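You operate a simulated robot arm through the tools that you are given. There is no shell and no other tool. Be economical: measure what you need, move in short steps, check, and stop when the job is done.

You run a simulated robot arm. Do the job below in one go: nothing can be reset, and whatever is moved stays where it is left.

TASK
Make up a fresh soak bath and stand the grey basket in it.
Fine: shut the drain lever of the empty basin, open the blue handle by the high soap pump till the water is past the blue line and shut it, add two pumps of soap and stir with a quarter turn of the handwheel. The rinse pump, filter valve and bleed button stay.

The check looks at the end state, three seconds after you hand in, the way a careful person would. Anything else that was tipped, shoved, dropped, spilled or broken makes it a failure.

THE ROBOT
A 6-joint arm with a two-finger parallel gripper, fixed in place. Base frame: the origin is at the foot of the arm, x ahead of it, y to its left, z up. Units: cm, rad, N and s.
With the tool pointing down near the work surface it reaches from about 18 to 84 cm from the base axis. Its first joint turns from -2.897 to 2.897 rad. Payload 3.91 kg.
The TCP is the grasp point between the finger pads, 3 cm short of the fingertips. In the tool frame z runs along the fingers and y along their closing line. The gripper opens to 11 cm. The fingers are 2 cm wide and 1 cm thick; the gripper's body (4.8 by 11.2 cm) begins 5.5 cm behind the TCP.
Orientation is that of the tool frame in the base frame, as a unit quaternion [w, x, y, z]. With the fingers straight down and closing along the base's y, the tool's x points along the base's -x, its y along +y and its z along -z.

THE INTERFACE
- The arm moves only by the tool send_rows. Its argument "rows" is text: rows parted by semicolons, each of 7 numbers parted by spaces: the turn, a rotation vector about the tool's x, y, z in rad, then the shift along the tool's x, y, z in cm, then the opening, from 0 (shut) to 1 (fully open). In form: ax ay az x y z hand; .... A call has 1 to 10 rows; each row shifts and turns the commanded pose from where the row before left it, along the tool's axes as they then stand. A row lasts 0.2 s, in which the tool goes at most 5 cm and 0.15 rad; a call with a longer step from one row to the next is refused whole, and so is a gripper value outside its range. A pose out of reach is approached as far as the arm can. The call stops where the force on the tool passes 90 N (or 10 N more than at its start, if that is more) or the arm is blocked; 0.2 s more then pass. Each finger travels about 10.8 cm/s and halts on what it meets, pressing with about 20 N; the grip force reading is that of the motor and also rises with nothing between the fingers. The clock runs only during rows and for 0.2 s after the last one: add rows that do not move to give the fingers time. The reply holds the time, the measured pose of the TCP, the force on the tool along the base axes, the opening and the grip force, in the units named above and with some noise, with the torque about the TCP (base axes, N m) and any sound that the robot's microphone picked up.
- Cameras (640 x 400 px; columns grow to the right, rows downward): "scene" is fixed at [40.04, -50.05, 161.72]; the picture's right is [0.99, -0.15, 0.00], its down [-0.06, -0.42, -0.90] and it looks along [0.13, 0.89, -0.43] (base axes); focal length 322 px, centre (320, 200). "wrist" rides on the gripper at [7.7, 0.7, -11.4] in the tool frame; the picture's right is [-0.09, 1.00, 0.00], its down [-0.80, -0.07, -0.59] and it looks along [-0.59, -0.05, 0.80] (tool axes); focal length 270 px, centre (320, 200). There is no depth. A picture from a camera that has moved, and an enlarged one, comes with that camera's place and axes in the base frame and with its lens.
- capture(camera): a new picture of that camera. The clock stands still meanwhile.
- slide_trunk(by): slides the trunk up (or, below 0, down) by that many cm; the arm rides with it, the base frame stays. It gives what a move gives, with no picture.
- close_up(camera, box): a new picture of the part [left, top, right, bottom] of that camera's present view, enlarged. The clock stands still meanwhile.
- job_done(): hands the job in; it is judged then, once.

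Work in short steps. Places have to be worked out from the pictures, the camera data and where the tool is seen: move nearer, look again, correct. Check each grasp and each placing, and mend what went wrong. You have 120 turns and 68 pictures in all, those below and enlarged ones among them. Open the gripper and draw the arm clear of the work before you hand the job in, unless the task says otherwise; then end with one line.

The tools are called after "Request:" as a command line: name --argument value ..., lists and objects as JSON in quotes. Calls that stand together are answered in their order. send_rows: Moves the arm, as the interface text tells. Its arguments: {"type":"object","properties":{"rows":{"type":"string"}},"required":["rows"]} The other tools are called the same way: slide_trunk (by) slides the trunk up or down; capture (camera) takes a picture; close_up (camera, box) takes an enlarged picture of a part of a camera's view; job_done () hands the job in.

At the start:

```text
t: 0.0
tcp_pos: [20.49, 29.37, 142.55]
orientation: [0.0, 0.0, 1.0, 0.0]
ft_force: [-0.7, -0.2, -0.3]
ft_torque: [-0.02, -0.02, 0.02]
finger_gap: 11.02
finger_force: 0.2
trunk travel left (down, up): [-50.9, 3.1]
```

scene: 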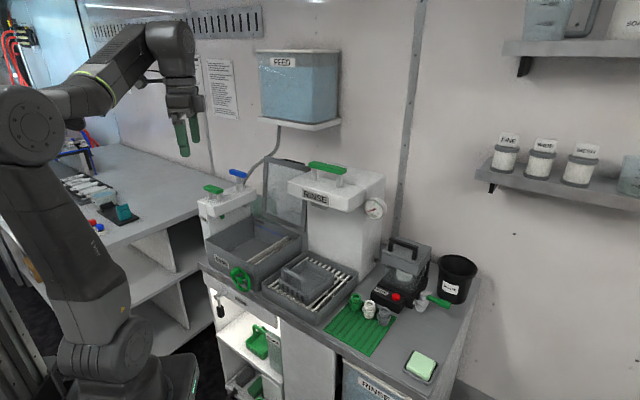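
wrist: 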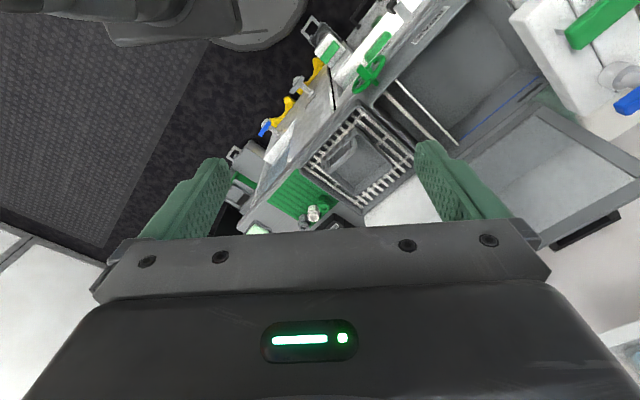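

The opening view shows a sink bench with a basin, a handwheel, a soap pump and a rinse pump. I'll enlarge the work area to identify each part.

Request:
close_up --camera "scene" --box '[180, 150, 340, 250]'

Request:
close_up --camera "scene" --box '[190, 240, 350, 340]'

Request:
close_up --camera "scene" --box '[180, 300, 340, 400]'

Request:
close_up --camera "scene" --box '[330, 220, 490, 320]'

```text
4.00 times, centred on (260, 200) of scene
camera zoom: at [40.04, -50.05, 161.72], right [0.99, -0.15, 0.0], down [-0.06, -0.42, -0.9], along [0.13, 0.89, -0.43], focal length 1288 px, centre (560, 200)
```

zoom: 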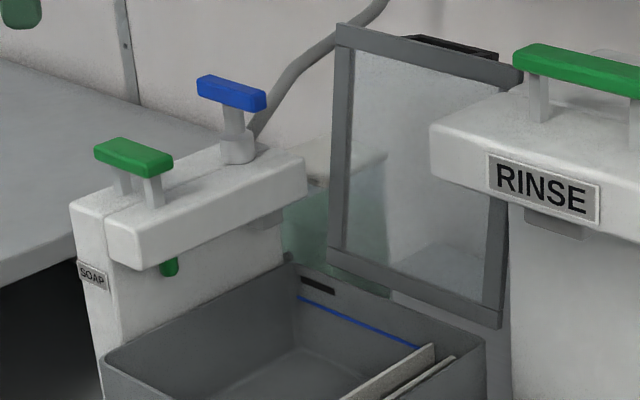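

```text
4.00 times, centred on (270, 290) of scene
camera zoom: at [40.04, -50.05, 161.72], right [0.99, -0.15, 0.0], down [-0.06, -0.42, -0.9], along [0.13, 0.89, -0.43], focal length 1288 px, centre (520, -160)
```

zoom: 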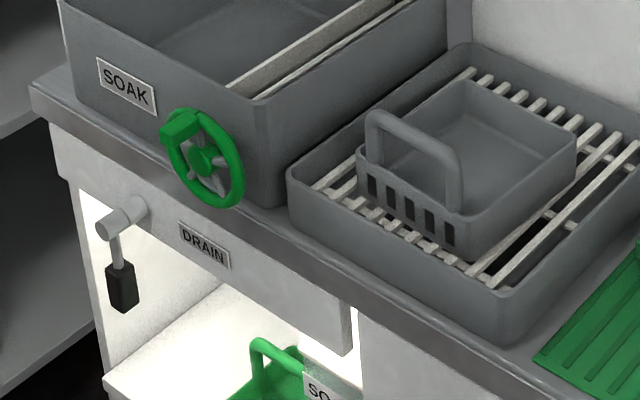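

```text
4.00 times, centred on (260, 350) of scene
camera zoom: at [40.04, -50.05, 161.72], right [0.99, -0.15, 0.0], down [-0.06, -0.42, -0.9], along [0.13, 0.89, -0.43], focal length 1288 px, centre (560, -400)
```

zoom: 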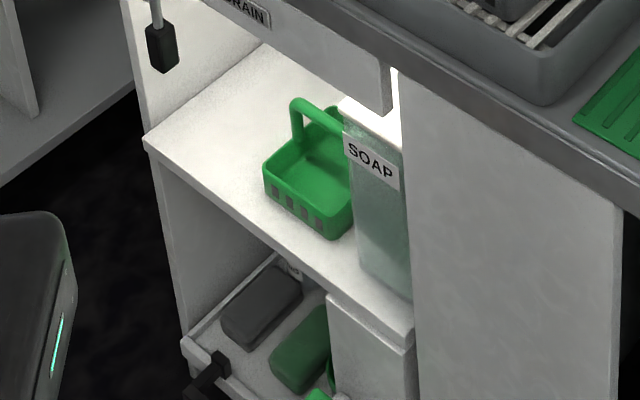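

```text
4.00 times, centred on (410, 270) of scene
camera zoom: at [40.04, -50.05, 161.72], right [0.99, -0.15, 0.0], down [-0.06, -0.42, -0.9], along [0.13, 0.89, -0.43], focal length 1288 px, centre (-40, -80)
```

zoom: 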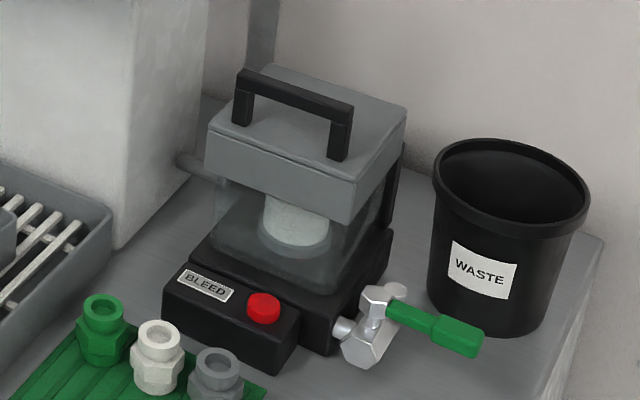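

The wheel hub triangulates to about (26, 40, 90), and the bench front runs diagonally and faces the arm. I'll enlarge the wrist view for more points to triangulate.

Request:
close_up --camera "wrist" --box '[240, 0, 448, 130]'

Request:
close_up --camera "wrist" --box '[400, 0, 640, 150]'

```text
3.08 times, centred on (344, 65) of wrist
camera zoom: at [12.74, 30.04, 153.88], right [0.09, 1.0, 0.0], down [0.8, -0.07, 0.59], along [0.59, -0.05, -0.8], focal length 832 px, centre (246, 615)
```

zoom: 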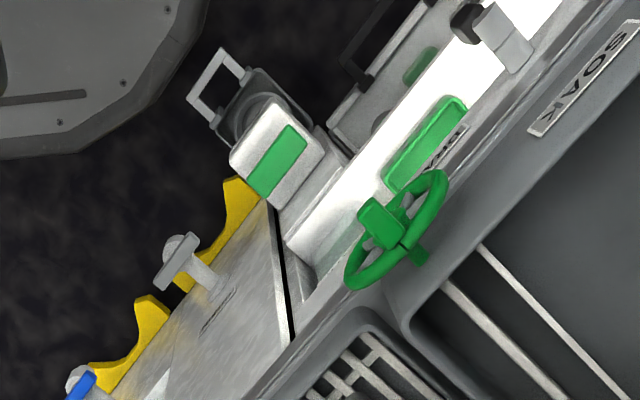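

```text
2.67 times, centred on (520, 75) of wrist
camera zoom: at [12.74, 30.04, 153.88], right [0.09, 1.0, 0.0], down [0.8, -0.07, 0.59], along [0.59, -0.05, -0.8], focal length 721 px, centre (-213, 533)
```

zoom: 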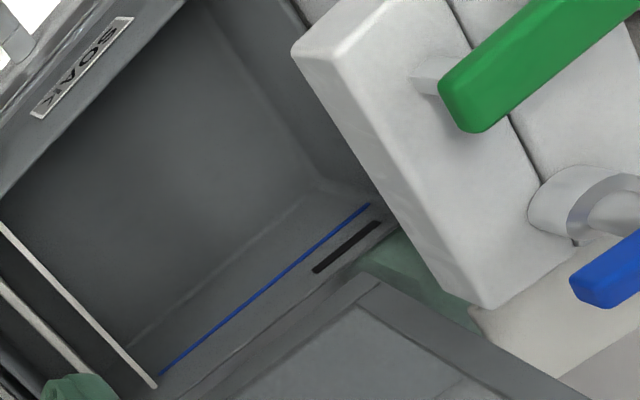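

Everything fits a bench frame turned 45 degrees. Let e = (0.707, -0.707) run along the front and n = (0.707, 0.707) run inward. The front face is at n≈50, the soap handle at about (e -35, n 58.5, z 113) and the blue handle at about (e -33, n 70, z 116). I'll yaw the tool square to the bench, slide left and look.

Request:
send_rows --rows "0 0 -0.131 0 0 0 1;0 0 -0.131 0 0 0 1;0 0 -0.131 0 0 0 1;0 0 -0.131 0 0 0 1;0 0 -0.131 0 0 0 1;0 0 -0.131 0 0 0 1;0 0 0 0 4.5 0 1;0 0 0 0 4.5 0 1;0 0 0 0 4.5 0 1"

Request:
capture --camera "wrist"

```text
t: 2.0
tcp_pos: [10.85, 39.05, 142.48]
orientation: [0.001, -0.383, 0.924, -0.001]
ft_force: [0.0, 0.2, 0.3]
ft_torque: [-0.02, 0.0, 0.02]
finger_gap: 11.01
finger_force: 0.1
trunk travel left (down, up): [-50.9, 3.1]
```

```text
59 pictures are left
camera wrist: at [4.89, 33.96, 153.94], right [-0.64, 0.77, 0.0], down [0.62, 0.52, 0.59], along [0.46, 0.38, -0.8], focal length 270 px, centre (320, 200)
```

wrist: 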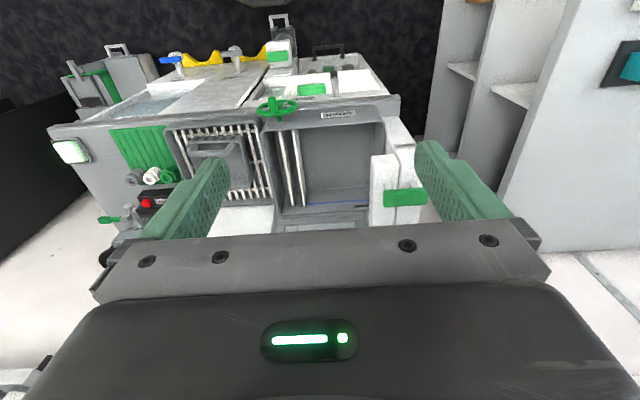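

The wrist view is now square to the bench, though upside down. I'll enlarge it around the drain, wheel and basket.

Request:
close_up --camera "wrist" --box '[240, 40, 432, 160]'

Request:
close_up --camera "wrist" --box '[160, 110, 320, 210]'

Request:
close_up --camera "scene" --box '[200, 275, 264, 315]'

```text
3.33 times, centred on (336, 100) of wrist
camera zoom: at [4.89, 33.96, 153.94], right [-0.64, 0.77, 0.0], down [0.62, 0.52, 0.59], along [0.46, 0.38, -0.8], focal length 901 px, centre (267, 533)
```

zoom: 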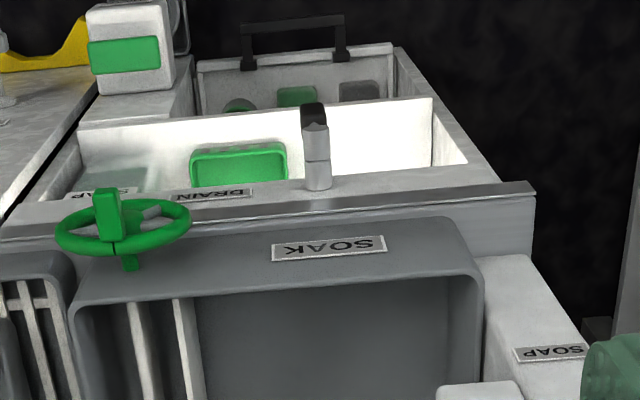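

```text
4.00 times, centred on (240, 160) of wrist
camera zoom: at [4.89, 33.96, 153.94], right [-0.64, 0.77, 0.0], down [0.62, 0.52, 0.59], along [0.46, 0.38, -0.8], focal length 1081 px, centre (640, 360)
```

zoom: 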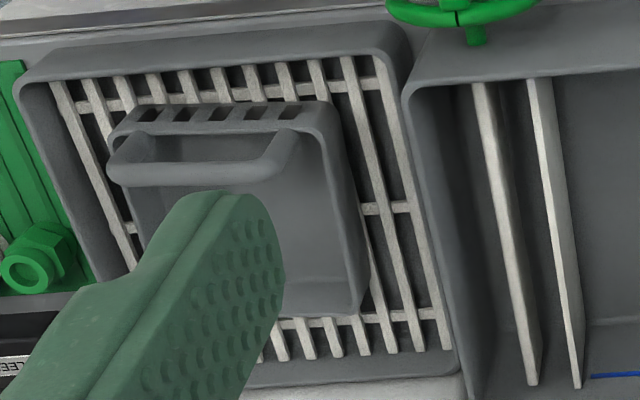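

```text
10.00 times, centred on (232, 295) of scene
camera zoom: at [40.04, -50.05, 161.72], right [0.99, -0.15, 0.0], down [-0.06, -0.42, -0.9], along [0.13, 0.89, -0.43], focal length 3220 px, centre (1200, -750)
```

zoom: 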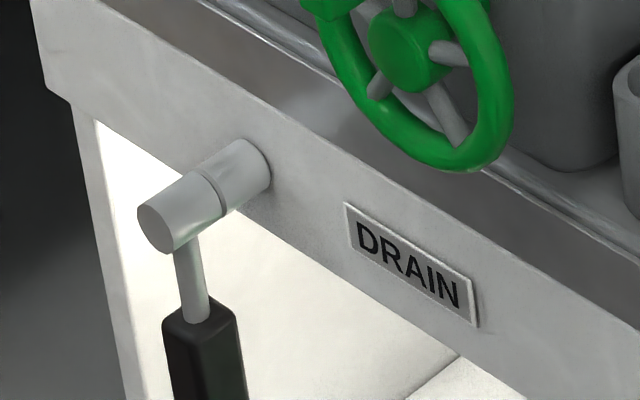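

The drain lever hangs down from a stub at about (e -23.5, n 46, z 77.5), with its black grip at z≈65–71. The wheel has a crank knob at 12 o'clock, at about (e -8.4, n 44, z 96). I'll lower the trunk, then tilt the tool to point at the bench.

Request:
slide_trunk --by -30

Request:
send_rows --rows "0 -0.1428 0 0 0 0 0;0 -0.1428 0 0 0 0 0;0 -0.1428 0 0 0 0 0;0 -0.1428 0 0 0 0 0;0 -0.1428 0 0 0 0 0;0 -0.1428 0 0 0 0 0;0 -0.1428 0 0 0 0 0;0 -0.1428 0 0 0 0 0;0 -0.1428 0 0 0 0 0;0 -0.1428 0 0 0 0 0"

Request:
capture --camera "scene"

```text
t: 5.0
tcp_pos: [11.0, 38.76, 112.56]
orientation: [-0.001, -0.384, 0.923, 0.0]
ft_force: [-0.4, 1.1, 0.3]
ft_torque: [0.01, -0.02, -0.01]
finger_gap: 11.0
finger_force: 0.1
trunk travel left (down, up): [-20.9, 33.1]
```

```text
t: 7.2
tcp_pos: [11.0, 38.93, 112.6]
orientation: [0.605, -0.29, 0.698, 0.252]
ft_force: [-0.3, -0.2, 0.6]
ft_torque: [0.02, 0.02, 0.0]
finger_gap: 0.02
finger_force: 19.9
trunk travel left (down, up): [-20.9, 33.1]
```

```text
55 pictures are left
```

scene: 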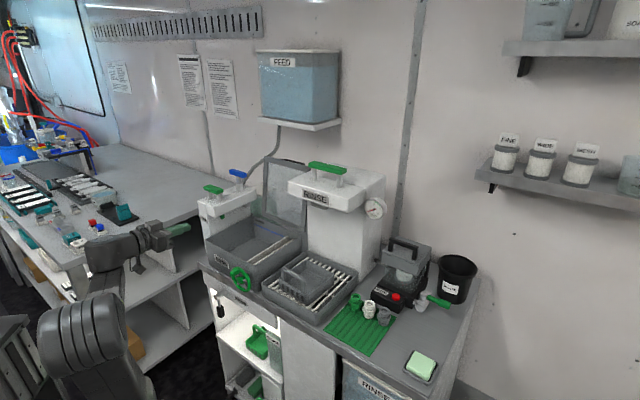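

Tilt worked with no contact. I'll finish the last bit of tilt and go straight down in front of the bench to grip height.

Request:
send_rows --rows "0 -0.1428 0 0 0 0 0;0 0 0 4.9 0 0 0;0 0 0 4.9 0 0 0;0 0 0 4.9 0 0 0;0 0 0 4.9 0 0 0;0 0 0 4.9 0 0 0;0 0 0 4.9 0 0 0;0 0 0 4.9 0 0 0;0 0 0 4.9 0 0 0;0 0 0 4.9 0 0 0"

Request:
capture --camera "wrist"

Request:
close_up --camera "scene" --box '[160, 260, 288, 340]'

```text
t: 9.4
tcp_pos: [8.6, 44.55, 78.04]
orientation: [0.653, -0.272, 0.654, 0.267]
ft_force: [0.9, 0.0, 0.6]
ft_torque: [-0.02, 0.01, 0.0]
finger_gap: 0.0
finger_force: 20.1
out of reach, approached as far as the arm can: row 8, 9, 10
trunk travel left (down, up): [-20.9, 33.1]
```

```text
54 pictures are left
camera wrist: at [0.0, 36.79, 70.33], right [-0.7, 0.71, 0.08], down [-0.37, -0.46, 0.8], along [0.61, 0.53, 0.59], focal length 270 px, centre (320, 200)
```

wrist: 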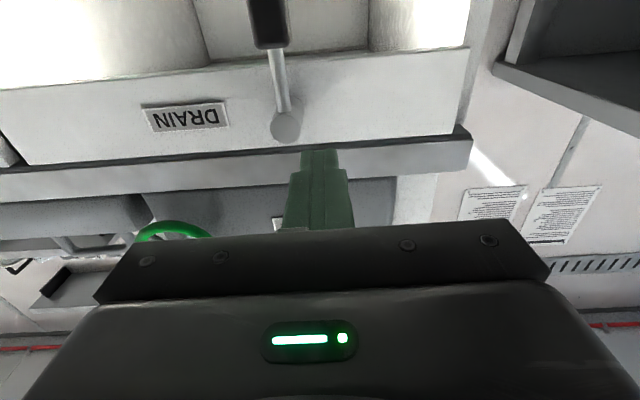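

```text
5.00 times, centred on (224, 300) of scene
camera zoom: at [40.04, -50.05, 161.72], right [0.99, -0.15, 0.0], down [-0.06, -0.42, -0.9], along [0.13, 0.89, -0.43], focal length 1610 px, centre (800, -300)
```

zoom: 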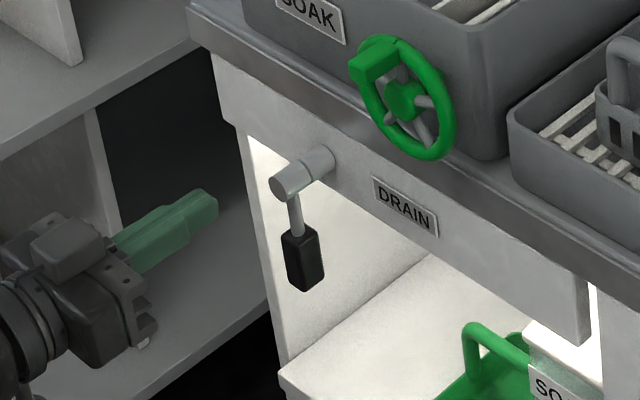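

The lower pose was out of reach, so the arm needs a lower trunk. I'll slide it down 15 and re-check the pose.

Request:
slide_trunk --by -15

Request:
send_rows --rows "0 0 0 0 0 0 0"

```text
t: 11.2
tcp_pos: [8.61, 44.57, 63.09]
orientation: [0.653, -0.273, 0.654, 0.268]
ft_force: [-0.8, 0.3, 1.0]
ft_torque: [0.05, -0.01, 0.03]
finger_gap: 0.03
finger_force: 20.3
trunk travel left (down, up): [-5.9, 48.1]
```

```text
t: 11.6
tcp_pos: [8.53, 44.68, 63.03]
orientation: [0.653, -0.273, 0.654, 0.268]
ft_force: [0.0, 0.6, 0.5]
ft_torque: [0.03, 0.05, -0.01]
finger_gap: 0.0
finger_force: 19.6
trunk travel left (down, up): [-5.9, 48.1]
```

The pose now tracks. The hub reads e≈-22.6, z 77.7, and the grip hangs straight below it. I'm just left of it, so I'll rise to grip height and move in beside it.

Request:
send_rows --rows "0 0 0 -4 0.8 0 0;0 0 0 0 0 3 0;0 0 0 0 0 3 0;0 0 0 0 0 0 0"

Request:
capture --camera "wrist"

Request:
close_up --camera "scene" --box '[160, 260, 288, 340]'

```text
t: 12.6
tcp_pos: [12.18, 49.38, 66.83]
orientation: [0.653, -0.273, 0.654, 0.267]
ft_force: [-0.5, 0.2, -1.3]
ft_torque: [0.02, 0.01, -0.02]
finger_gap: 0.03
finger_force: 20.1
trunk travel left (down, up): [-5.9, 48.1]
```

```text
52 pictures are left
camera wrist: at [3.75, 41.7, 59.13], right [-0.7, 0.71, 0.08], down [-0.37, -0.46, 0.8], along [0.61, 0.54, 0.59], focal length 270 px, centre (320, 200)
```

wrist: 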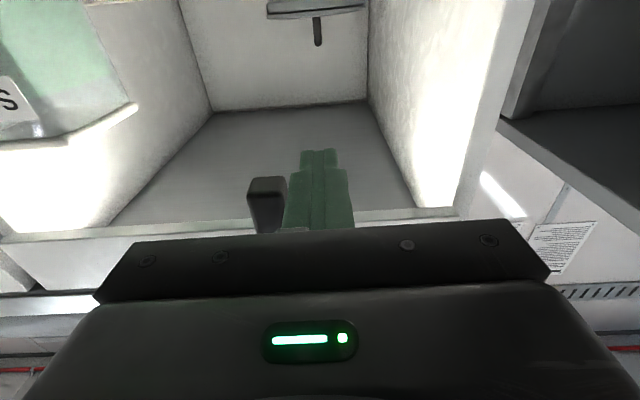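

```text
5.00 times, centred on (224, 300) of scene
camera zoom: at [40.04, -50.05, 161.72], right [0.99, -0.15, 0.0], down [-0.06, -0.42, -0.9], along [0.13, 0.89, -0.43], focal length 1610 px, centre (800, -300)
```

zoom: 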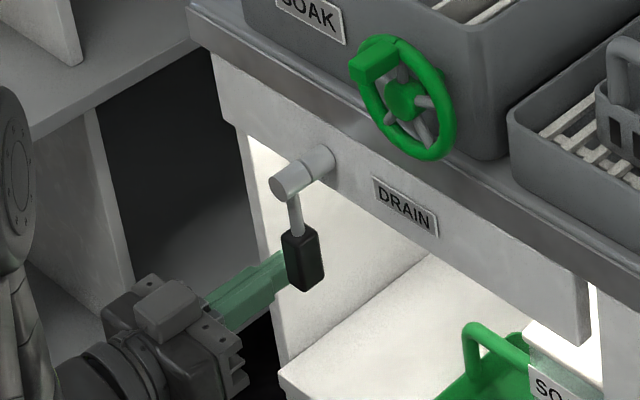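

The fingertips are alongside the grip, just left of it. I'll push gently to the right and watch the force.

Request:
send_rows --rows "0 0 0 0 -1 0 0;0 0 0 0 -1 0 0;0 0 0 0 -1 0 0;0 0 0 0 -1 0 0"

Request:
close_up --camera "scene" --box '[160, 260, 288, 340]'

```text
t: 13.5
tcp_pos: [13.25, 48.27, 67.03]
orientation: [0.649, -0.288, 0.646, 0.281]
ft_force: [-52.2, 117.7, -14.5]
ft_torque: [-0.81, -0.52, 3.79]
finger_gap: 0.01
finger_force: 20.1
trunk travel left (down, up): [-5.9, 48.1]
stopped in row 4: the force on the tool passed its limit at 100 N (the readings are from after the stop); the commanded pose is now the measured one
```

```text
5.00 times, centred on (224, 300) of scene
camera zoom: at [40.04, -50.05, 161.72], right [0.99, -0.15, 0.0], down [-0.06, -0.42, -0.9], along [0.13, 0.89, -0.43], focal length 1610 px, centre (800, -300)
```

zoom: 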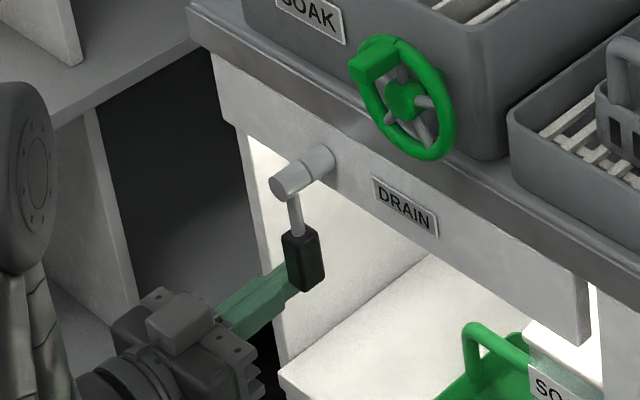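

It hits a hard stop going right, so it must swing left. I'll back off, go round to its right side and push left.

Request:
send_rows --rows "0 0 0 0 2 0 0;0 0 0 0 0 -4 0;0 0 0 0 0 -4 0;0 0 0 0 -4 0 0;0 0 0 0 -4 0 0;0 0 0 0 0 0 0"

```text
t: 14.9
tcp_pos: [12.79, 37.76, 67.96]
orientation: [0.651, -0.28, 0.651, 0.272]
ft_force: [0.0, -0.7, -0.7]
ft_torque: [0.0, 0.0, 0.02]
finger_gap: 0.02
finger_force: 20.7
out of reach, approached as far as the arm can: row 5
trunk travel left (down, up): [-5.9, 48.1]
```

I'm now to the right of the grip at e≈-17.7. I'll move forward beside it.

Request:
send_rows --rows "0 0 0 0 0 3 0;0 0 0 0.3 0 3 0;0 0 0 0 0 2 0;0 0 0 0 1 0 0;0 0 0 0 0 0 0"

Request:
close_up --camera "scene" --box '[160, 260, 288, 340]'

```text
t: 16.1
tcp_pos: [17.61, 44.57, 67.44]
orientation: [0.651, -0.279, 0.65, 0.276]
ft_force: [-0.1, -0.1, 0.7]
ft_torque: [-0.01, 0.0, -0.01]
finger_gap: 0.0
finger_force: 20.2
trunk travel left (down, up): [-5.9, 48.1]
```

```text
5.00 times, centred on (224, 300) of scene
camera zoom: at [40.04, -50.05, 161.72], right [0.99, -0.15, 0.0], down [-0.06, -0.42, -0.9], along [0.13, 0.89, -0.43], focal length 1610 px, centre (800, -300)
```

zoom: 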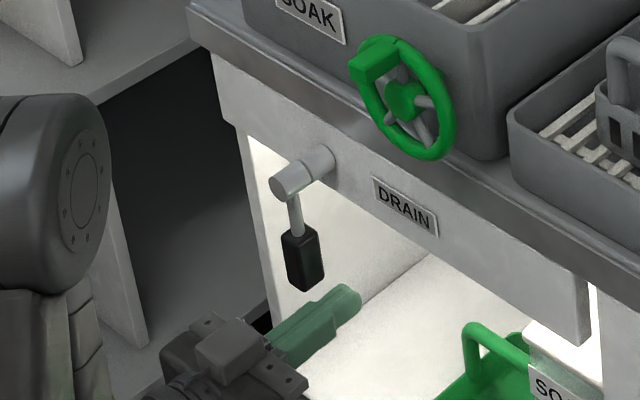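

I'm clear on the right side. I'll start the arc to the left, to about 30 degrees, and read the force.

Request:
send_rows --rows "0 0 0 0 1.2 0 0;0 0 0 -0.3 1.3 0 0;0 0 0 -0.2 1.3 0 0;0 0 0 -0.2 1.25 0 0;0 0 0 -0.2 1.25 0 0"

Request:
close_up --camera "scene" --box '[160, 260, 288, 340]'

```text
t: 17.3
tcp_pos: [13.15, 48.54, 68.44]
orientation: [0.652, -0.279, 0.65, 0.274]
ft_force: [0.1, -0.6, 0.2]
ft_torque: [0.03, -0.01, -0.01]
finger_gap: 0.01
finger_force: 20.1
trunk travel left (down, up): [-5.9, 48.1]
```

```text
5.00 times, centred on (224, 300) of scene
camera zoom: at [40.04, -50.05, 161.72], right [0.99, -0.15, 0.0], down [-0.06, -0.42, -0.9], along [0.13, 0.89, -0.43], focal length 1610 px, centre (800, -300)
```

zoom: 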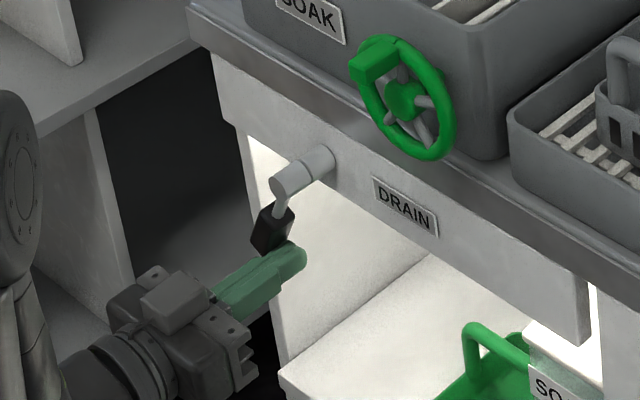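

The lever has swung about 30 degrees left with almost no force. I'll continue the arc to horizontal.

Request:
send_rows --rows "0 0 0 -0.4 1.3 0 0;0 0 0 -0.5 1.3 0 0;0 0 0 -0.8 1.05 0 0;0 0 0 -0.85 1 0 0;0 0 0 -1 0.75 0 0;0 0 0 -1 0.75 0 0;0 0 0 -1.2 0.45 0 0;0 0 0 -1.2 0.45 0 0;0 0 0 -0.8 0 0 0;0 0 0 -0.8 0 0 0"

Request:
close_up --camera "scene" --box '[160, 260, 288, 340]'

```text
t: 19.5
tcp_pos: [7.95, 53.62, 75.63]
orientation: [0.646, -0.287, 0.654, 0.268]
ft_force: [-10.6, -18.0, -74.1]
ft_torque: [-0.28, 0.47, -0.74]
finger_gap: 0.0
finger_force: 19.8
trunk travel left (down, up): [-5.9, 48.1]
```

```text
5.00 times, centred on (224, 300) of scene
camera zoom: at [40.04, -50.05, 161.72], right [0.99, -0.15, 0.0], down [-0.06, -0.42, -0.9], along [0.13, 0.89, -0.43], focal length 1610 px, centre (800, -300)
```

zoom: 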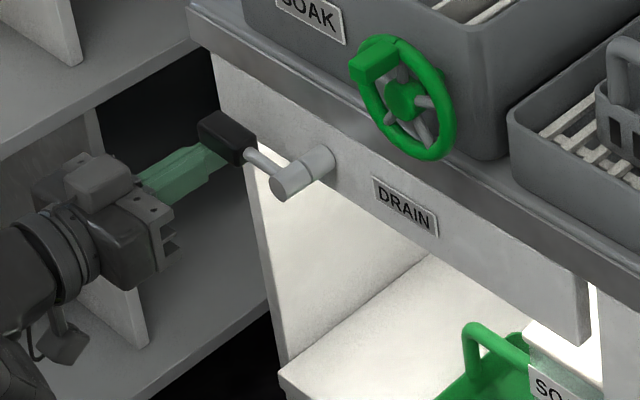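

The lever is horizontal against its stop, so the drain is shut. I'll back away and raise the trunk to work on the blue handle.

Request:
send_rows --rows "0 0 0 1.5 0 0 0;0 0 0 0 0 -4 0;0 0 0 0 0 -4 0;0 0 0 0 0 -4 0;0 0 0 0 0 0 0"

Request:
slide_trunk --by 48

Request:
send_rows --rows "0 0.1428 0 0 0 0 0;0 0.1428 0 0 0 0 0;0 0.1428 0 0 0 0 0;0 0.1428 0 0 0 0 0;0 0.1428 0 0 0 0 0;0 0.1428 0 0 0 0 0;0 0.1428 0 0 0 0 0;0 0.1428 0 0 0 0 0;0 0.1428 0 0 0 0 0;0 0.1428 0 0 0 0 0"

Request:
capture --camera "scene"

```text
t: 20.7
tcp_pos: [-0.26, 44.79, 75.42]
orientation: [0.651, -0.279, 0.65, 0.275]
ft_force: [0.0, 0.4, 0.5]
ft_torque: [-0.02, -0.02, 0.03]
finger_gap: 0.0
finger_force: 20.0
trunk travel left (down, up): [-5.9, 48.1]
```

```text
refused: 48 is not a number from -40 to 40
```

```text
t: 22.9
tcp_pos: [-0.36, 44.93, 75.48]
orientation: [0.065, -0.391, 0.918, 0.025]
ft_force: [-0.8, -0.2, 0.6]
ft_torque: [0.02, 0.0, -0.01]
finger_gap: 0.02
finger_force: 19.9
trunk travel left (down, up): [-5.9, 48.1]
```

```text
46 pictures are left
```

scene: 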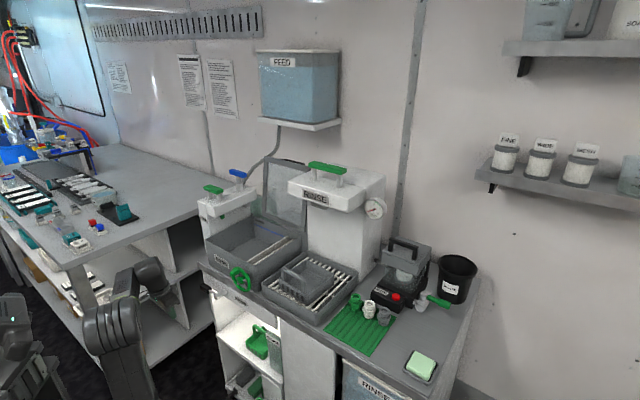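

The trunk slide has a 40 cm limit per call, so only the tilt took effect, with no contact. I'll raise the trunk 40 now.

Request:
slide_trunk --by 40

Request:
send_rows --rows "0 0.1428 0 0 0 -4.5 0;0 0 0 0 0 -4.5 1;0 0 0 0 0 -4.5 1;0 0 0 0 0 -4.5 1;0 0 0 -4 0 -4 1;0 0 0 -4.5 0 0 1;0 0 0 -4.5 0 0 1"

Request:
capture --camera "wrist"

```text
t: 26.7
tcp_pos: [-0.27, 44.88, 115.61]
orientation: [0.067, -0.39, 0.918, 0.025]
ft_force: [-0.9, 0.2, 0.1]
ft_torque: [0.03, -0.01, 0.01]
finger_gap: 0.0
finger_force: 19.9
trunk travel left (down, up): [-45.9, 8.1]
```

```text
refused: row 5 steps farther than a row can; nothing moved
```

```text
45 pictures are left
camera wrist: at [-7.24, 38.68, 125.65], right [-0.66, 0.75, 0.01], down [0.54, 0.46, 0.7], along [0.53, 0.47, -0.71], focal length 270 px, centre (320, 200)
```

wrist: 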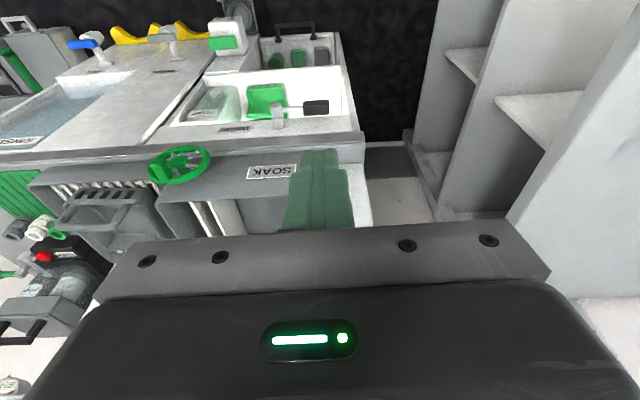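

I'll resend with a legal step, moving up and forward to look at the blue handle and soap pump.

Request:
send_rows --rows "0 0.1428 0 0 0 -4.5 0;0 0 0 0 0 -4.5 1;0 0 0 0 0 -4.5 1;0 0 0 0 0 -4.5 1;0 0 0 0 0 -4.5 1;0 0 0 -4.5 0 0 1;0 0 0 -4.5 0 0 1"

Request:
capture --camera "wrist"

Request:
capture --camera "scene"

```text
t: 28.3
tcp_pos: [5.63, 50.4, 135.06]
orientation: [0.002, -0.391, 0.92, -0.002]
ft_force: [-0.1, 0.4, -0.5]
ft_torque: [-0.04, 0.03, 0.01]
finger_gap: 11.0
finger_force: 0.1
out of reach, approached as far as the arm can: row 5, 6, 7
trunk travel left (down, up): [-45.9, 8.1]
```

```text
44 pictures are left
camera wrist: at [-0.21, 45.33, 146.47], right [-0.66, 0.75, 0.0], down [0.6, 0.53, 0.6], along [0.45, 0.39, -0.8], focal length 270 px, centre (320, 200)
```

wrist: 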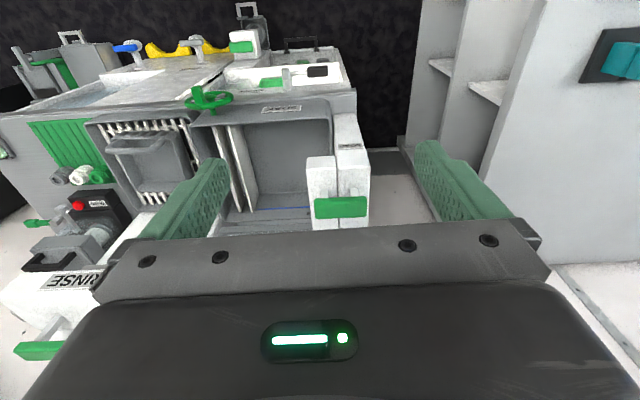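

```text
43 pictures are left
```

scene: 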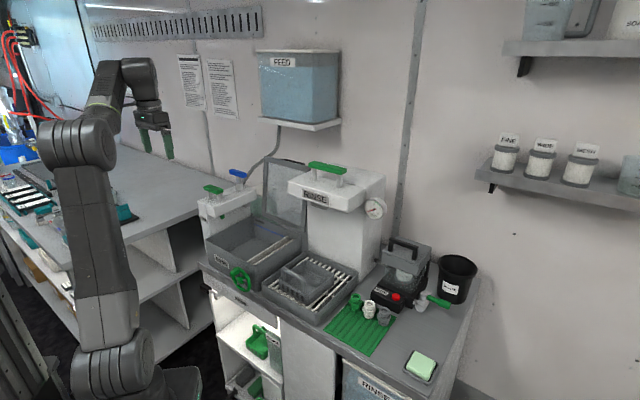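

I have about 8 cm of trunk lift left. I'll use it, then yaw 90° clockwise so the fingers can straddle the blue bar, which lies along e, with the hand half open.

Request:
slide_trunk --by 8

Request:
send_rows --rows "0 0 0.15 0 0 0 0.5;0 0 0.15 0 0 0 0.5;0 0 0.15 0 0 0 0.5;0 0 0.15 0 0 0 0.5;0 0 0.15 0 0 0 0.5;0 0 0.15 0 0 0 0.5;0 0 0.15 0 0 0 0.5;0 0 0.15 0 0 0 0.5;0 0 0.15 0 0 0 0.5;0 0 0.15 0 0 0 0.5"

Request:
send_rows --rows "0 0 0.089 0 0 0 0.5;0 0 0 0 4.5 0 0.5;0 0 0 0 4.5 0 0.5;0 0 0 0 4.5 0 0.5"

Request:
capture --camera "wrist"

Request:
capture --camera "scene"

```text
t: 29.5
tcp_pos: [5.59, 50.45, 143.16]
orientation: [0.001, -0.391, 0.92, -0.001]
ft_force: [-0.4, 0.2, 0.1]
ft_torque: [0.0, -0.03, -0.01]
finger_gap: 11.03
finger_force: 0.1
trunk travel left (down, up): [-53.9, 0.1]
```

```text
t: 31.7
tcp_pos: [5.53, 50.38, 143.22]
orientation: [0.002, 0.342, 0.94, 0.0]
ft_force: [0.5, -1.0, 0.1]
ft_torque: [-0.01, 0.0, 0.01]
finger_gap: 5.53
finger_force: 0.0
trunk travel left (down, up): [-53.9, 0.1]
```

```text
t: 32.7
tcp_pos: [14.93, 57.85, 139.28]
orientation: [0.001, 0.383, 0.924, 0.003]
ft_force: [0.7, -0.5, -0.6]
ft_torque: [-0.01, 0.02, 0.01]
finger_gap: 5.5
finger_force: 0.0
out of reach, approached as far as the arm can: row 2, 3, 4
trunk travel left (down, up): [-53.9, 0.1]
```

```text
42 pictures are left
camera wrist: at [10.04, 63.66, 150.57], right [0.77, 0.64, 0.0], down [0.51, -0.62, 0.6], along [0.39, -0.45, -0.8], focal length 270 px, centre (320, 200)
```

wrist: 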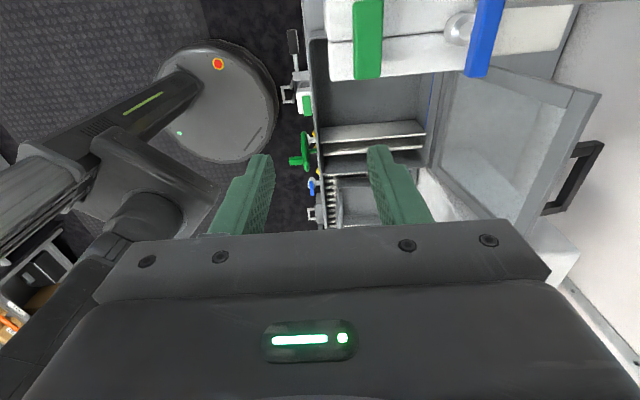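

```text
41 pictures are left
```

scene: 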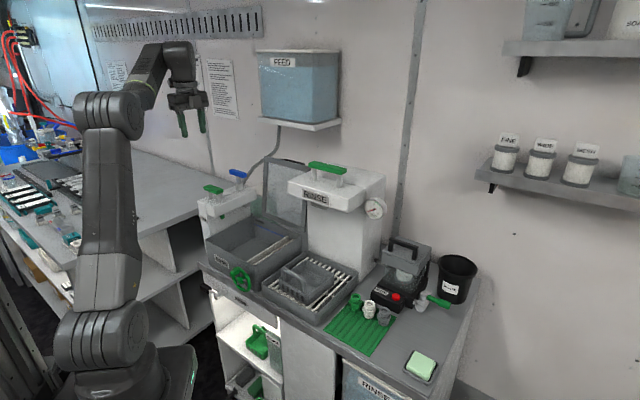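

The wrist view confirms the blue bar is centred at about (e -33.4, n 70.1) and lies along e, top near z 117. I'll move in above it while descending to z≈125.

Request:
send_rows --rows "0 0 0 1.5 0 4 0.5;0 0 0 1.6 0 4 0.5;0 0 0 0 4.2 2 0.5;0 0 0 0 4.2 2 0.5;0 0 0 0 4.2 1 0.5;0 0 0 0 3.5 0 0.5;0 0 0 0 2.4 0 0.5;0 0 0 0 0 0 0.5"

Request:
capture --camera "wrist"

Request:
close_up --camera "scene" --box '[168, 110, 328, 210]'

```text
t: 34.5
tcp_pos: [24.61, 68.59, 125.76]
orientation: [0.001, 0.382, 0.924, 0.001]
ft_force: [-0.1, -0.3, 0.4]
ft_torque: [0.02, 0.01, 0.01]
finger_gap: 5.5
finger_force: 0.2
out of reach, approached as far as the arm can: row 6, 7
trunk travel left (down, up): [-53.9, 0.1]
```

```text
40 pictures are left
camera wrist: at [19.64, 74.45, 137.12], right [0.77, 0.64, 0.0], down [0.51, -0.62, 0.6], along [0.39, -0.46, -0.8], focal length 270 px, centre (320, 200)
```

wrist: 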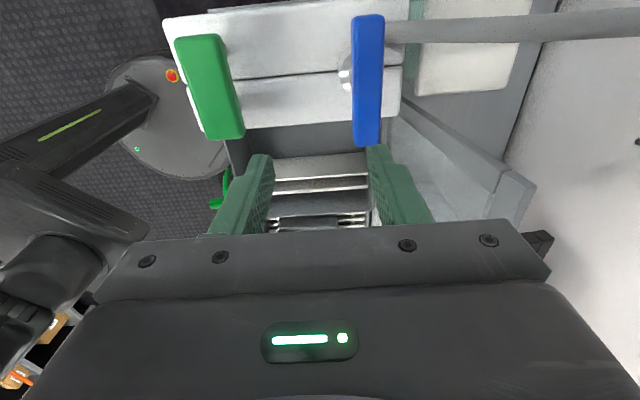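

```text
4.00 times, centred on (248, 160) of scene
camera zoom: at [40.04, -50.05, 161.72], right [0.99, -0.15, 0.0], down [-0.06, -0.42, -0.9], along [0.13, 0.89, -0.43], focal length 1288 px, centre (608, 360)
```

zoom: 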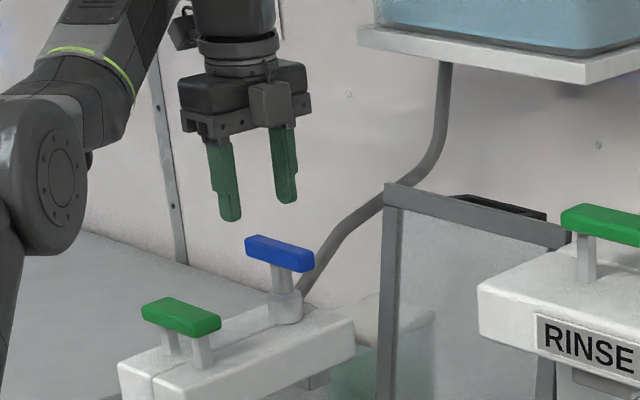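

The bar centre is (e -33.3, n 69.6) and I'm short at (e -31.1, n 65.9) because of reach at this height. I'll drop slightly and try again.

Request:
send_rows --rows "0 0 0 1.1 0 1.5 0.5;0 0 0 1.1 0 1.5 0.5;0 0 0 0 1.8 0 0.5;0 0 0 0 1.9 0 0.5;0 0 0 0 0 0 0.5"

```text
t: 35.7
tcp_pos: [23.72, 70.66, 122.67]
orientation: [0.003, 0.382, 0.924, 0.001]
ft_force: [-0.4, -0.2, 0.8]
ft_torque: [-0.02, 0.02, -0.06]
finger_gap: 5.5
finger_force: 0.1
out of reach, approached as far as the arm can: row 3, 4
trunk travel left (down, up): [-53.9, 0.1]
```

Reach grows as I go lower. I'll descend with the hand wider, working outward so the fingers straddle the bar.

Request:
send_rows --rows "0 0 0 0 0 0 0.85;0 0 0 0 0.8 1.5 0.85;0 0 0 0 0.8 1.5 0.85;0 0 0 0 0.7 1.5 0.85;0 0 0 0 0.6 0.8 0.85;0 0 0 0 0 0 0.85"

Request:
capture --camera "wrist"

Request:
close_up --camera "scene" --box '[192, 140, 288, 200]'

```text
t: 37.1
tcp_pos: [25.61, 72.31, 117.35]
orientation: [0.002, 0.382, 0.924, 0.002]
ft_force: [0.0, 1.2, 0.0]
ft_torque: [0.01, 0.0, 0.01]
finger_gap: 9.38
finger_force: 0.0
out of reach, approached as far as the arm can: row 5
trunk travel left (down, up): [-53.9, 0.1]
```

```text
38 pictures are left
camera wrist: at [20.59, 78.13, 128.7], right [0.77, 0.64, 0.01], down [0.51, -0.62, 0.6], along [0.39, -0.45, -0.8], focal length 270 px, centre (320, 200)
```

wrist: 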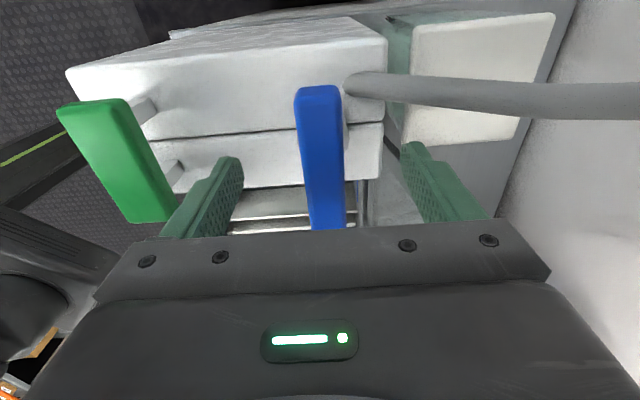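

```text
6.67 times, centred on (240, 170) of scene
camera zoom: at [40.04, -50.05, 161.72], right [0.99, -0.15, 0.0], down [-0.06, -0.42, -0.9], along [0.13, 0.89, -0.43], focal length 2146 px, centre (853, 400)
```

zoom: 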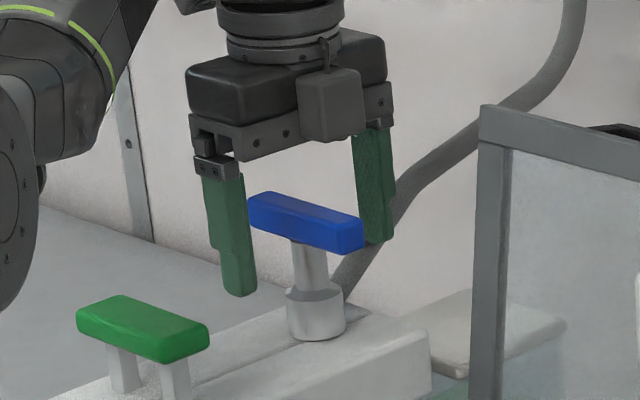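

The fingers straddle the blue bar with the hose clear. I'll close on it.

Request:
send_rows --rows "0 0 0 0 0 0 0.4;0 0 0 0 0 0 0.1;0 0 0 0 0 0 0.1;0 0 0 0 0 0 0.1"

```text
t: 38.1
tcp_pos: [25.91, 72.49, 117.31]
orientation: [0.002, 0.382, 0.924, 0.002]
ft_force: [10.0, 16.8, 9.7]
ft_torque: [-0.29, 0.62, -0.09]
finger_gap: 1.98
finger_force: 44.9
trunk travel left (down, up): [-53.9, 0.1]
```

Gripped, with a bar width of about 2 cm. I'll try a small counterclockwise twist and read the torque.

Request:
send_rows --rows "0 0 -0.1 0 0 0 0.1;0 0 -0.1 0 0 0 0.1;0 0 -0.1 0 0 0 0.1"

Request:
capture --camera "wrist"

```text
t: 38.9
tcp_pos: [25.75, 72.66, 117.32]
orientation: [0.001, 0.239, 0.971, 0.002]
ft_force: [20.2, 36.4, 25.1]
ft_torque: [0.1, 1.06, -0.23]
finger_gap: 2.0
finger_force: 45.1
trunk travel left (down, up): [-53.9, 0.1]
```

```text
36 pictures are left
camera wrist: at [19.35, 76.66, 128.71], right [0.54, 0.84, 0.01], down [0.67, -0.44, 0.6], along [0.5, -0.32, -0.8], focal length 270 px, centre (320, 200)
```

wrist: 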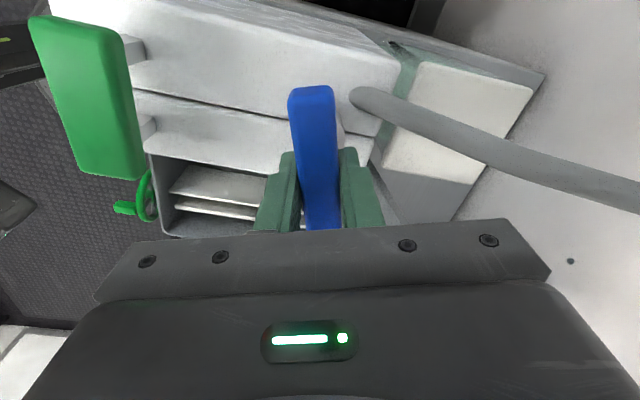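

The bar turns freely counterclockwise. I'll relieve the side load a little and keep turning.

Request:
send_rows --rows "0 0 -0.12 0.05 0.2 -0.1 0.1;0 0 -0.13 0 0 0 0.1;0 0 -0.13 0 0 0 0.1;0 0 -0.13 0 0 0 0.1"

Request:
capture --camera "scene"

```text
t: 39.9
tcp_pos: [25.87, 72.71, 117.19]
orientation: [0.003, -0.014, 1.0, 0.003]
ft_force: [23.3, 46.6, 31.4]
ft_torque: [-0.46, -0.27, -0.2]
finger_gap: 1.99
finger_force: 44.8
trunk travel left (down, up): [-53.9, 0.1]
```

```text
35 pictures are left
```

scene: 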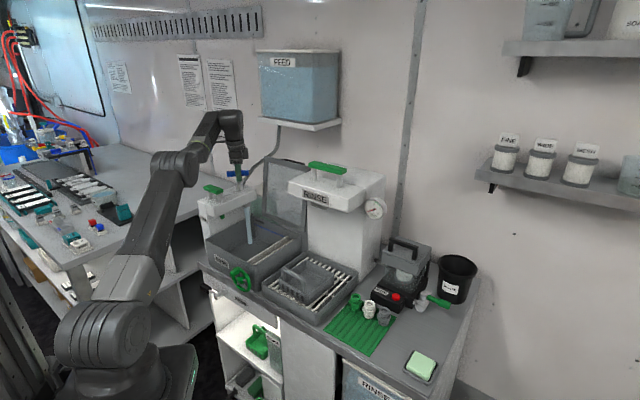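

Water is running into the basin. I'll check the level and hold.

Request:
send_rows --rows "0 0 0 0 0 0 0.1;0 0 0 0 0 0 0.1;0 0 0 0 0 0 0.1;0 0 0 0 0 0 0.1;0 0 0 0 0 0 0.1"

Request:
close_up --camera "scene" --box '[200, 205, 312, 275]'

```text
t: 41.1
tcp_pos: [25.86, 72.89, 117.23]
orientation: [0.002, -0.013, 1.0, 0.004]
ft_force: [23.5, 48.6, 30.2]
ft_torque: [-0.62, -0.09, -0.19]
finger_gap: 2.04
finger_force: 45.4
trunk travel left (down, up): [-53.9, 0.1]
```

```text
5.71 times, centred on (256, 240) of scene
camera zoom: at [40.04, -50.05, 161.72], right [0.99, -0.15, 0.0], down [-0.06, -0.42, -0.9], along [0.13, 0.89, -0.43], focal length 1840 px, centre (686, -29)
```

zoom: 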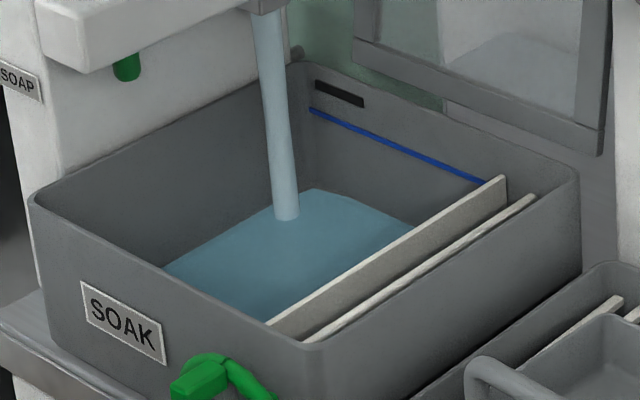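

The water is only a thin layer so far. I'll hold 2 s more to gauge the rate.

Request:
send_rows --rows "0 0 0 0 0 0 0.1;0 0 0 0 0 0 0.1;0 0 0 0 0 0 0.1;0 0 0 0 0 0 0.1;0 0 0 0 0 0 0.1;0 0 0 0 0 0 0.1;0 0 0 0 0 0 0.1;0 0 0 0 0 0 0.1;0 0 0 0 0 0 0.1;0 0 0 0 0 0 0.1"

Request:
close_up --camera "scene" --box '[200, 205, 312, 275]'

```text
t: 43.3
tcp_pos: [25.79, 72.83, 117.24]
orientation: [0.003, -0.013, 1.0, 0.004]
ft_force: [20.2, 46.6, 29.1]
ft_torque: [-0.29, -0.12, -0.21]
finger_gap: 1.99
finger_force: 45.0
trunk travel left (down, up): [-53.9, 0.1]
```

```text
5.71 times, centred on (256, 240) of scene
camera zoom: at [40.04, -50.05, 161.72], right [0.99, -0.15, 0.0], down [-0.06, -0.42, -0.9], along [0.13, 0.89, -0.43], focal length 1840 px, centre (686, -29)
```

zoom: 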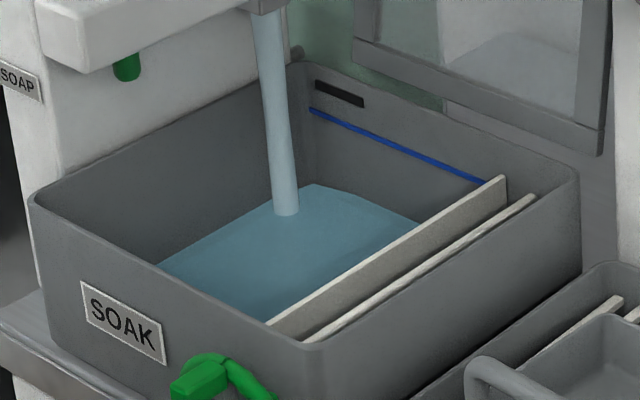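

The level rises about 5 px per 2 s and needs about 75 px, so I'll open the valve further to speed it up.

Request:
send_rows --rows "0 0 -0.13 0 0.1 0 0.1;0 0 -0.13 0 0 0 0.1;0 0 -0.13 0 0 0 0.1;0 0 -0.13 0 0 0 0.1;0 0 -0.13 0 0 0 0.1;0 0 0 0 0 0 0.1;0 0 0 0 0 0 0.1;0 0 0 0 0 0 0.1;0 0 0 0 0 0 0.1;0 0 0 0 0 0 0.1"

Request:
send_rows --rows "0 0 0 0 0 0 0.1;0 0 0 0 0 0 0.1;0 0 0 0 0 0 0.1;0 0 0 0 0 0 0.1;0 0 0 0 0 0 0.1;0 0 0 0 0 0 0.1;0 0 0 0 0 0 0.1;0 0 0 0 0 0 0.1;0 0 0 0 0 0 0.1;0 0 0 0 0 0 0.1"

Request:
close_up --camera "scene" --box '[200, 205, 312, 275]'

```text
t: 45.5
tcp_pos: [25.51, 72.83, 116.94]
orientation: [0.002, -0.333, 0.943, -0.001]
ft_force: [1.9, 42.8, 11.2]
ft_torque: [0.85, 0.66, 0.02]
finger_gap: 1.99
finger_force: 45.0
out of reach, approached as far as the arm can: row 1
trunk travel left (down, up): [-53.9, 0.1]
```

```text
t: 47.7
tcp_pos: [25.41, 72.77, 117.11]
orientation: [0.002, -0.333, 0.943, -0.001]
ft_force: [-2.2, 41.3, 4.2]
ft_torque: [1.0, 0.47, 0.02]
finger_gap: 1.99
finger_force: 44.9
trunk travel left (down, up): [-53.9, 0.1]
```

```text
5.71 times, centred on (256, 240) of scene
camera zoom: at [40.04, -50.05, 161.72], right [0.99, -0.15, 0.0], down [-0.06, -0.42, -0.9], along [0.13, 0.89, -0.43], focal length 1840 px, centre (686, -29)
```

zoom: 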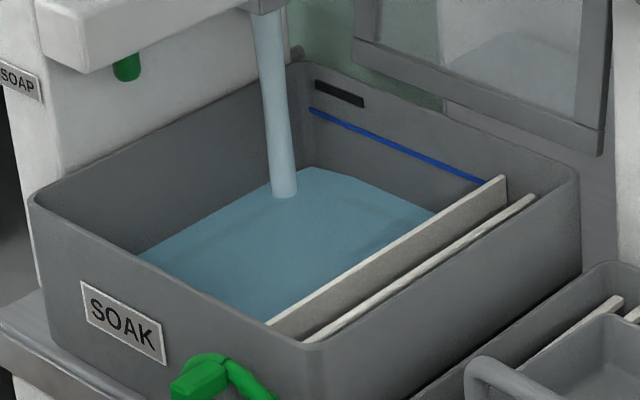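

The level corner is now at row ~167, rising about 4 px/s, and the line is at ~108. I'll hold for three more calls and look.

Request:
send_rows --rows "0 0 0 0 0 0 0.1;0 0 0 0 0 0 0.1;0 0 0 0 0 0 0.1;0 0 0 0 0 0 0.1;0 0 0 0 0 0 0.1;0 0 0 0 0 0 0.1;0 0 0 0 0 0 0.1;0 0 0 0 0 0 0.1;0 0 0 0 0 0 0.1;0 0 0 0 0 0 0.1"

Request:
send_rows --rows "0 0 0 0 0 0 0.1;0 0 0 0 0 0 0.1;0 0 0 0 0 0 0.1;0 0 0 0 0 0 0.1;0 0 0 0 0 0 0.1;0 0 0 0 0 0 0.1;0 0 0 0 0 0 0.1;0 0 0 0 0 0 0.1;0 0 0 0 0 0 0.1;0 0 0 0 0 0 0.1"

Request:
send_rows --rows "0 0 0 0 0 0 0.1;0 0 0 0 0 0 0.1;0 0 0 0 0 0 0.1;0 0 0 0 0 0 0.1;0 0 0 0 0 0 0.1;0 0 0 0 0 0 0.1;0 0 0 0 0 0 0.1;0 0 0 0 0 0 0.1;0 0 0 0 0 0 0.1;0 0 0 0 0 0 0.1"

Request:
close_up --camera "scene" --box '[200, 205, 312, 275]'

```text
t: 49.9
tcp_pos: [25.42, 72.82, 117.07]
orientation: [0.002, -0.333, 0.943, -0.001]
ft_force: [-3.6, 37.9, -0.1]
ft_torque: [1.15, 0.29, -0.01]
finger_gap: 2.01
finger_force: 44.7
trunk travel left (down, up): [-53.9, 0.1]
```

```text
t: 52.1
tcp_pos: [25.35, 72.81, 117.06]
orientation: [0.003, -0.332, 0.943, -0.001]
ft_force: [-3.9, 38.0, -1.4]
ft_torque: [1.05, 0.45, 0.0]
finger_gap: 1.99
finger_force: 45.1
trunk travel left (down, up): [-53.9, 0.1]
```

```text
t: 54.3
tcp_pos: [25.38, 72.86, 117.04]
orientation: [0.002, -0.333, 0.943, 0.0]
ft_force: [-4.1, 37.0, -3.4]
ft_torque: [1.11, 0.55, 0.05]
finger_gap: 2.02
finger_force: 45.3
trunk travel left (down, up): [-53.9, 0.1]
```

```text
5.71 times, centred on (256, 240) of scene
camera zoom: at [40.04, -50.05, 161.72], right [0.99, -0.15, 0.0], down [-0.06, -0.42, -0.9], along [0.13, 0.89, -0.43], focal length 1840 px, centre (686, -29)
```

zoom: 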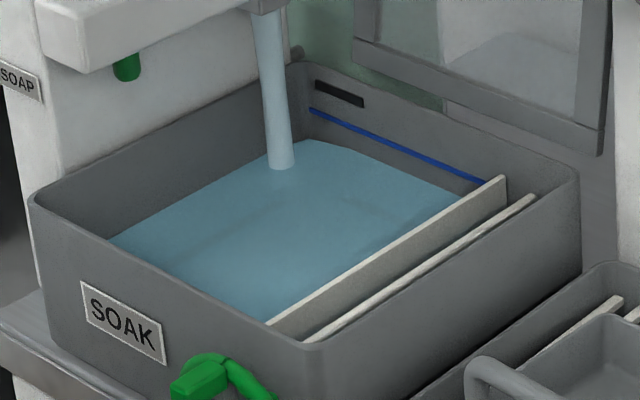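

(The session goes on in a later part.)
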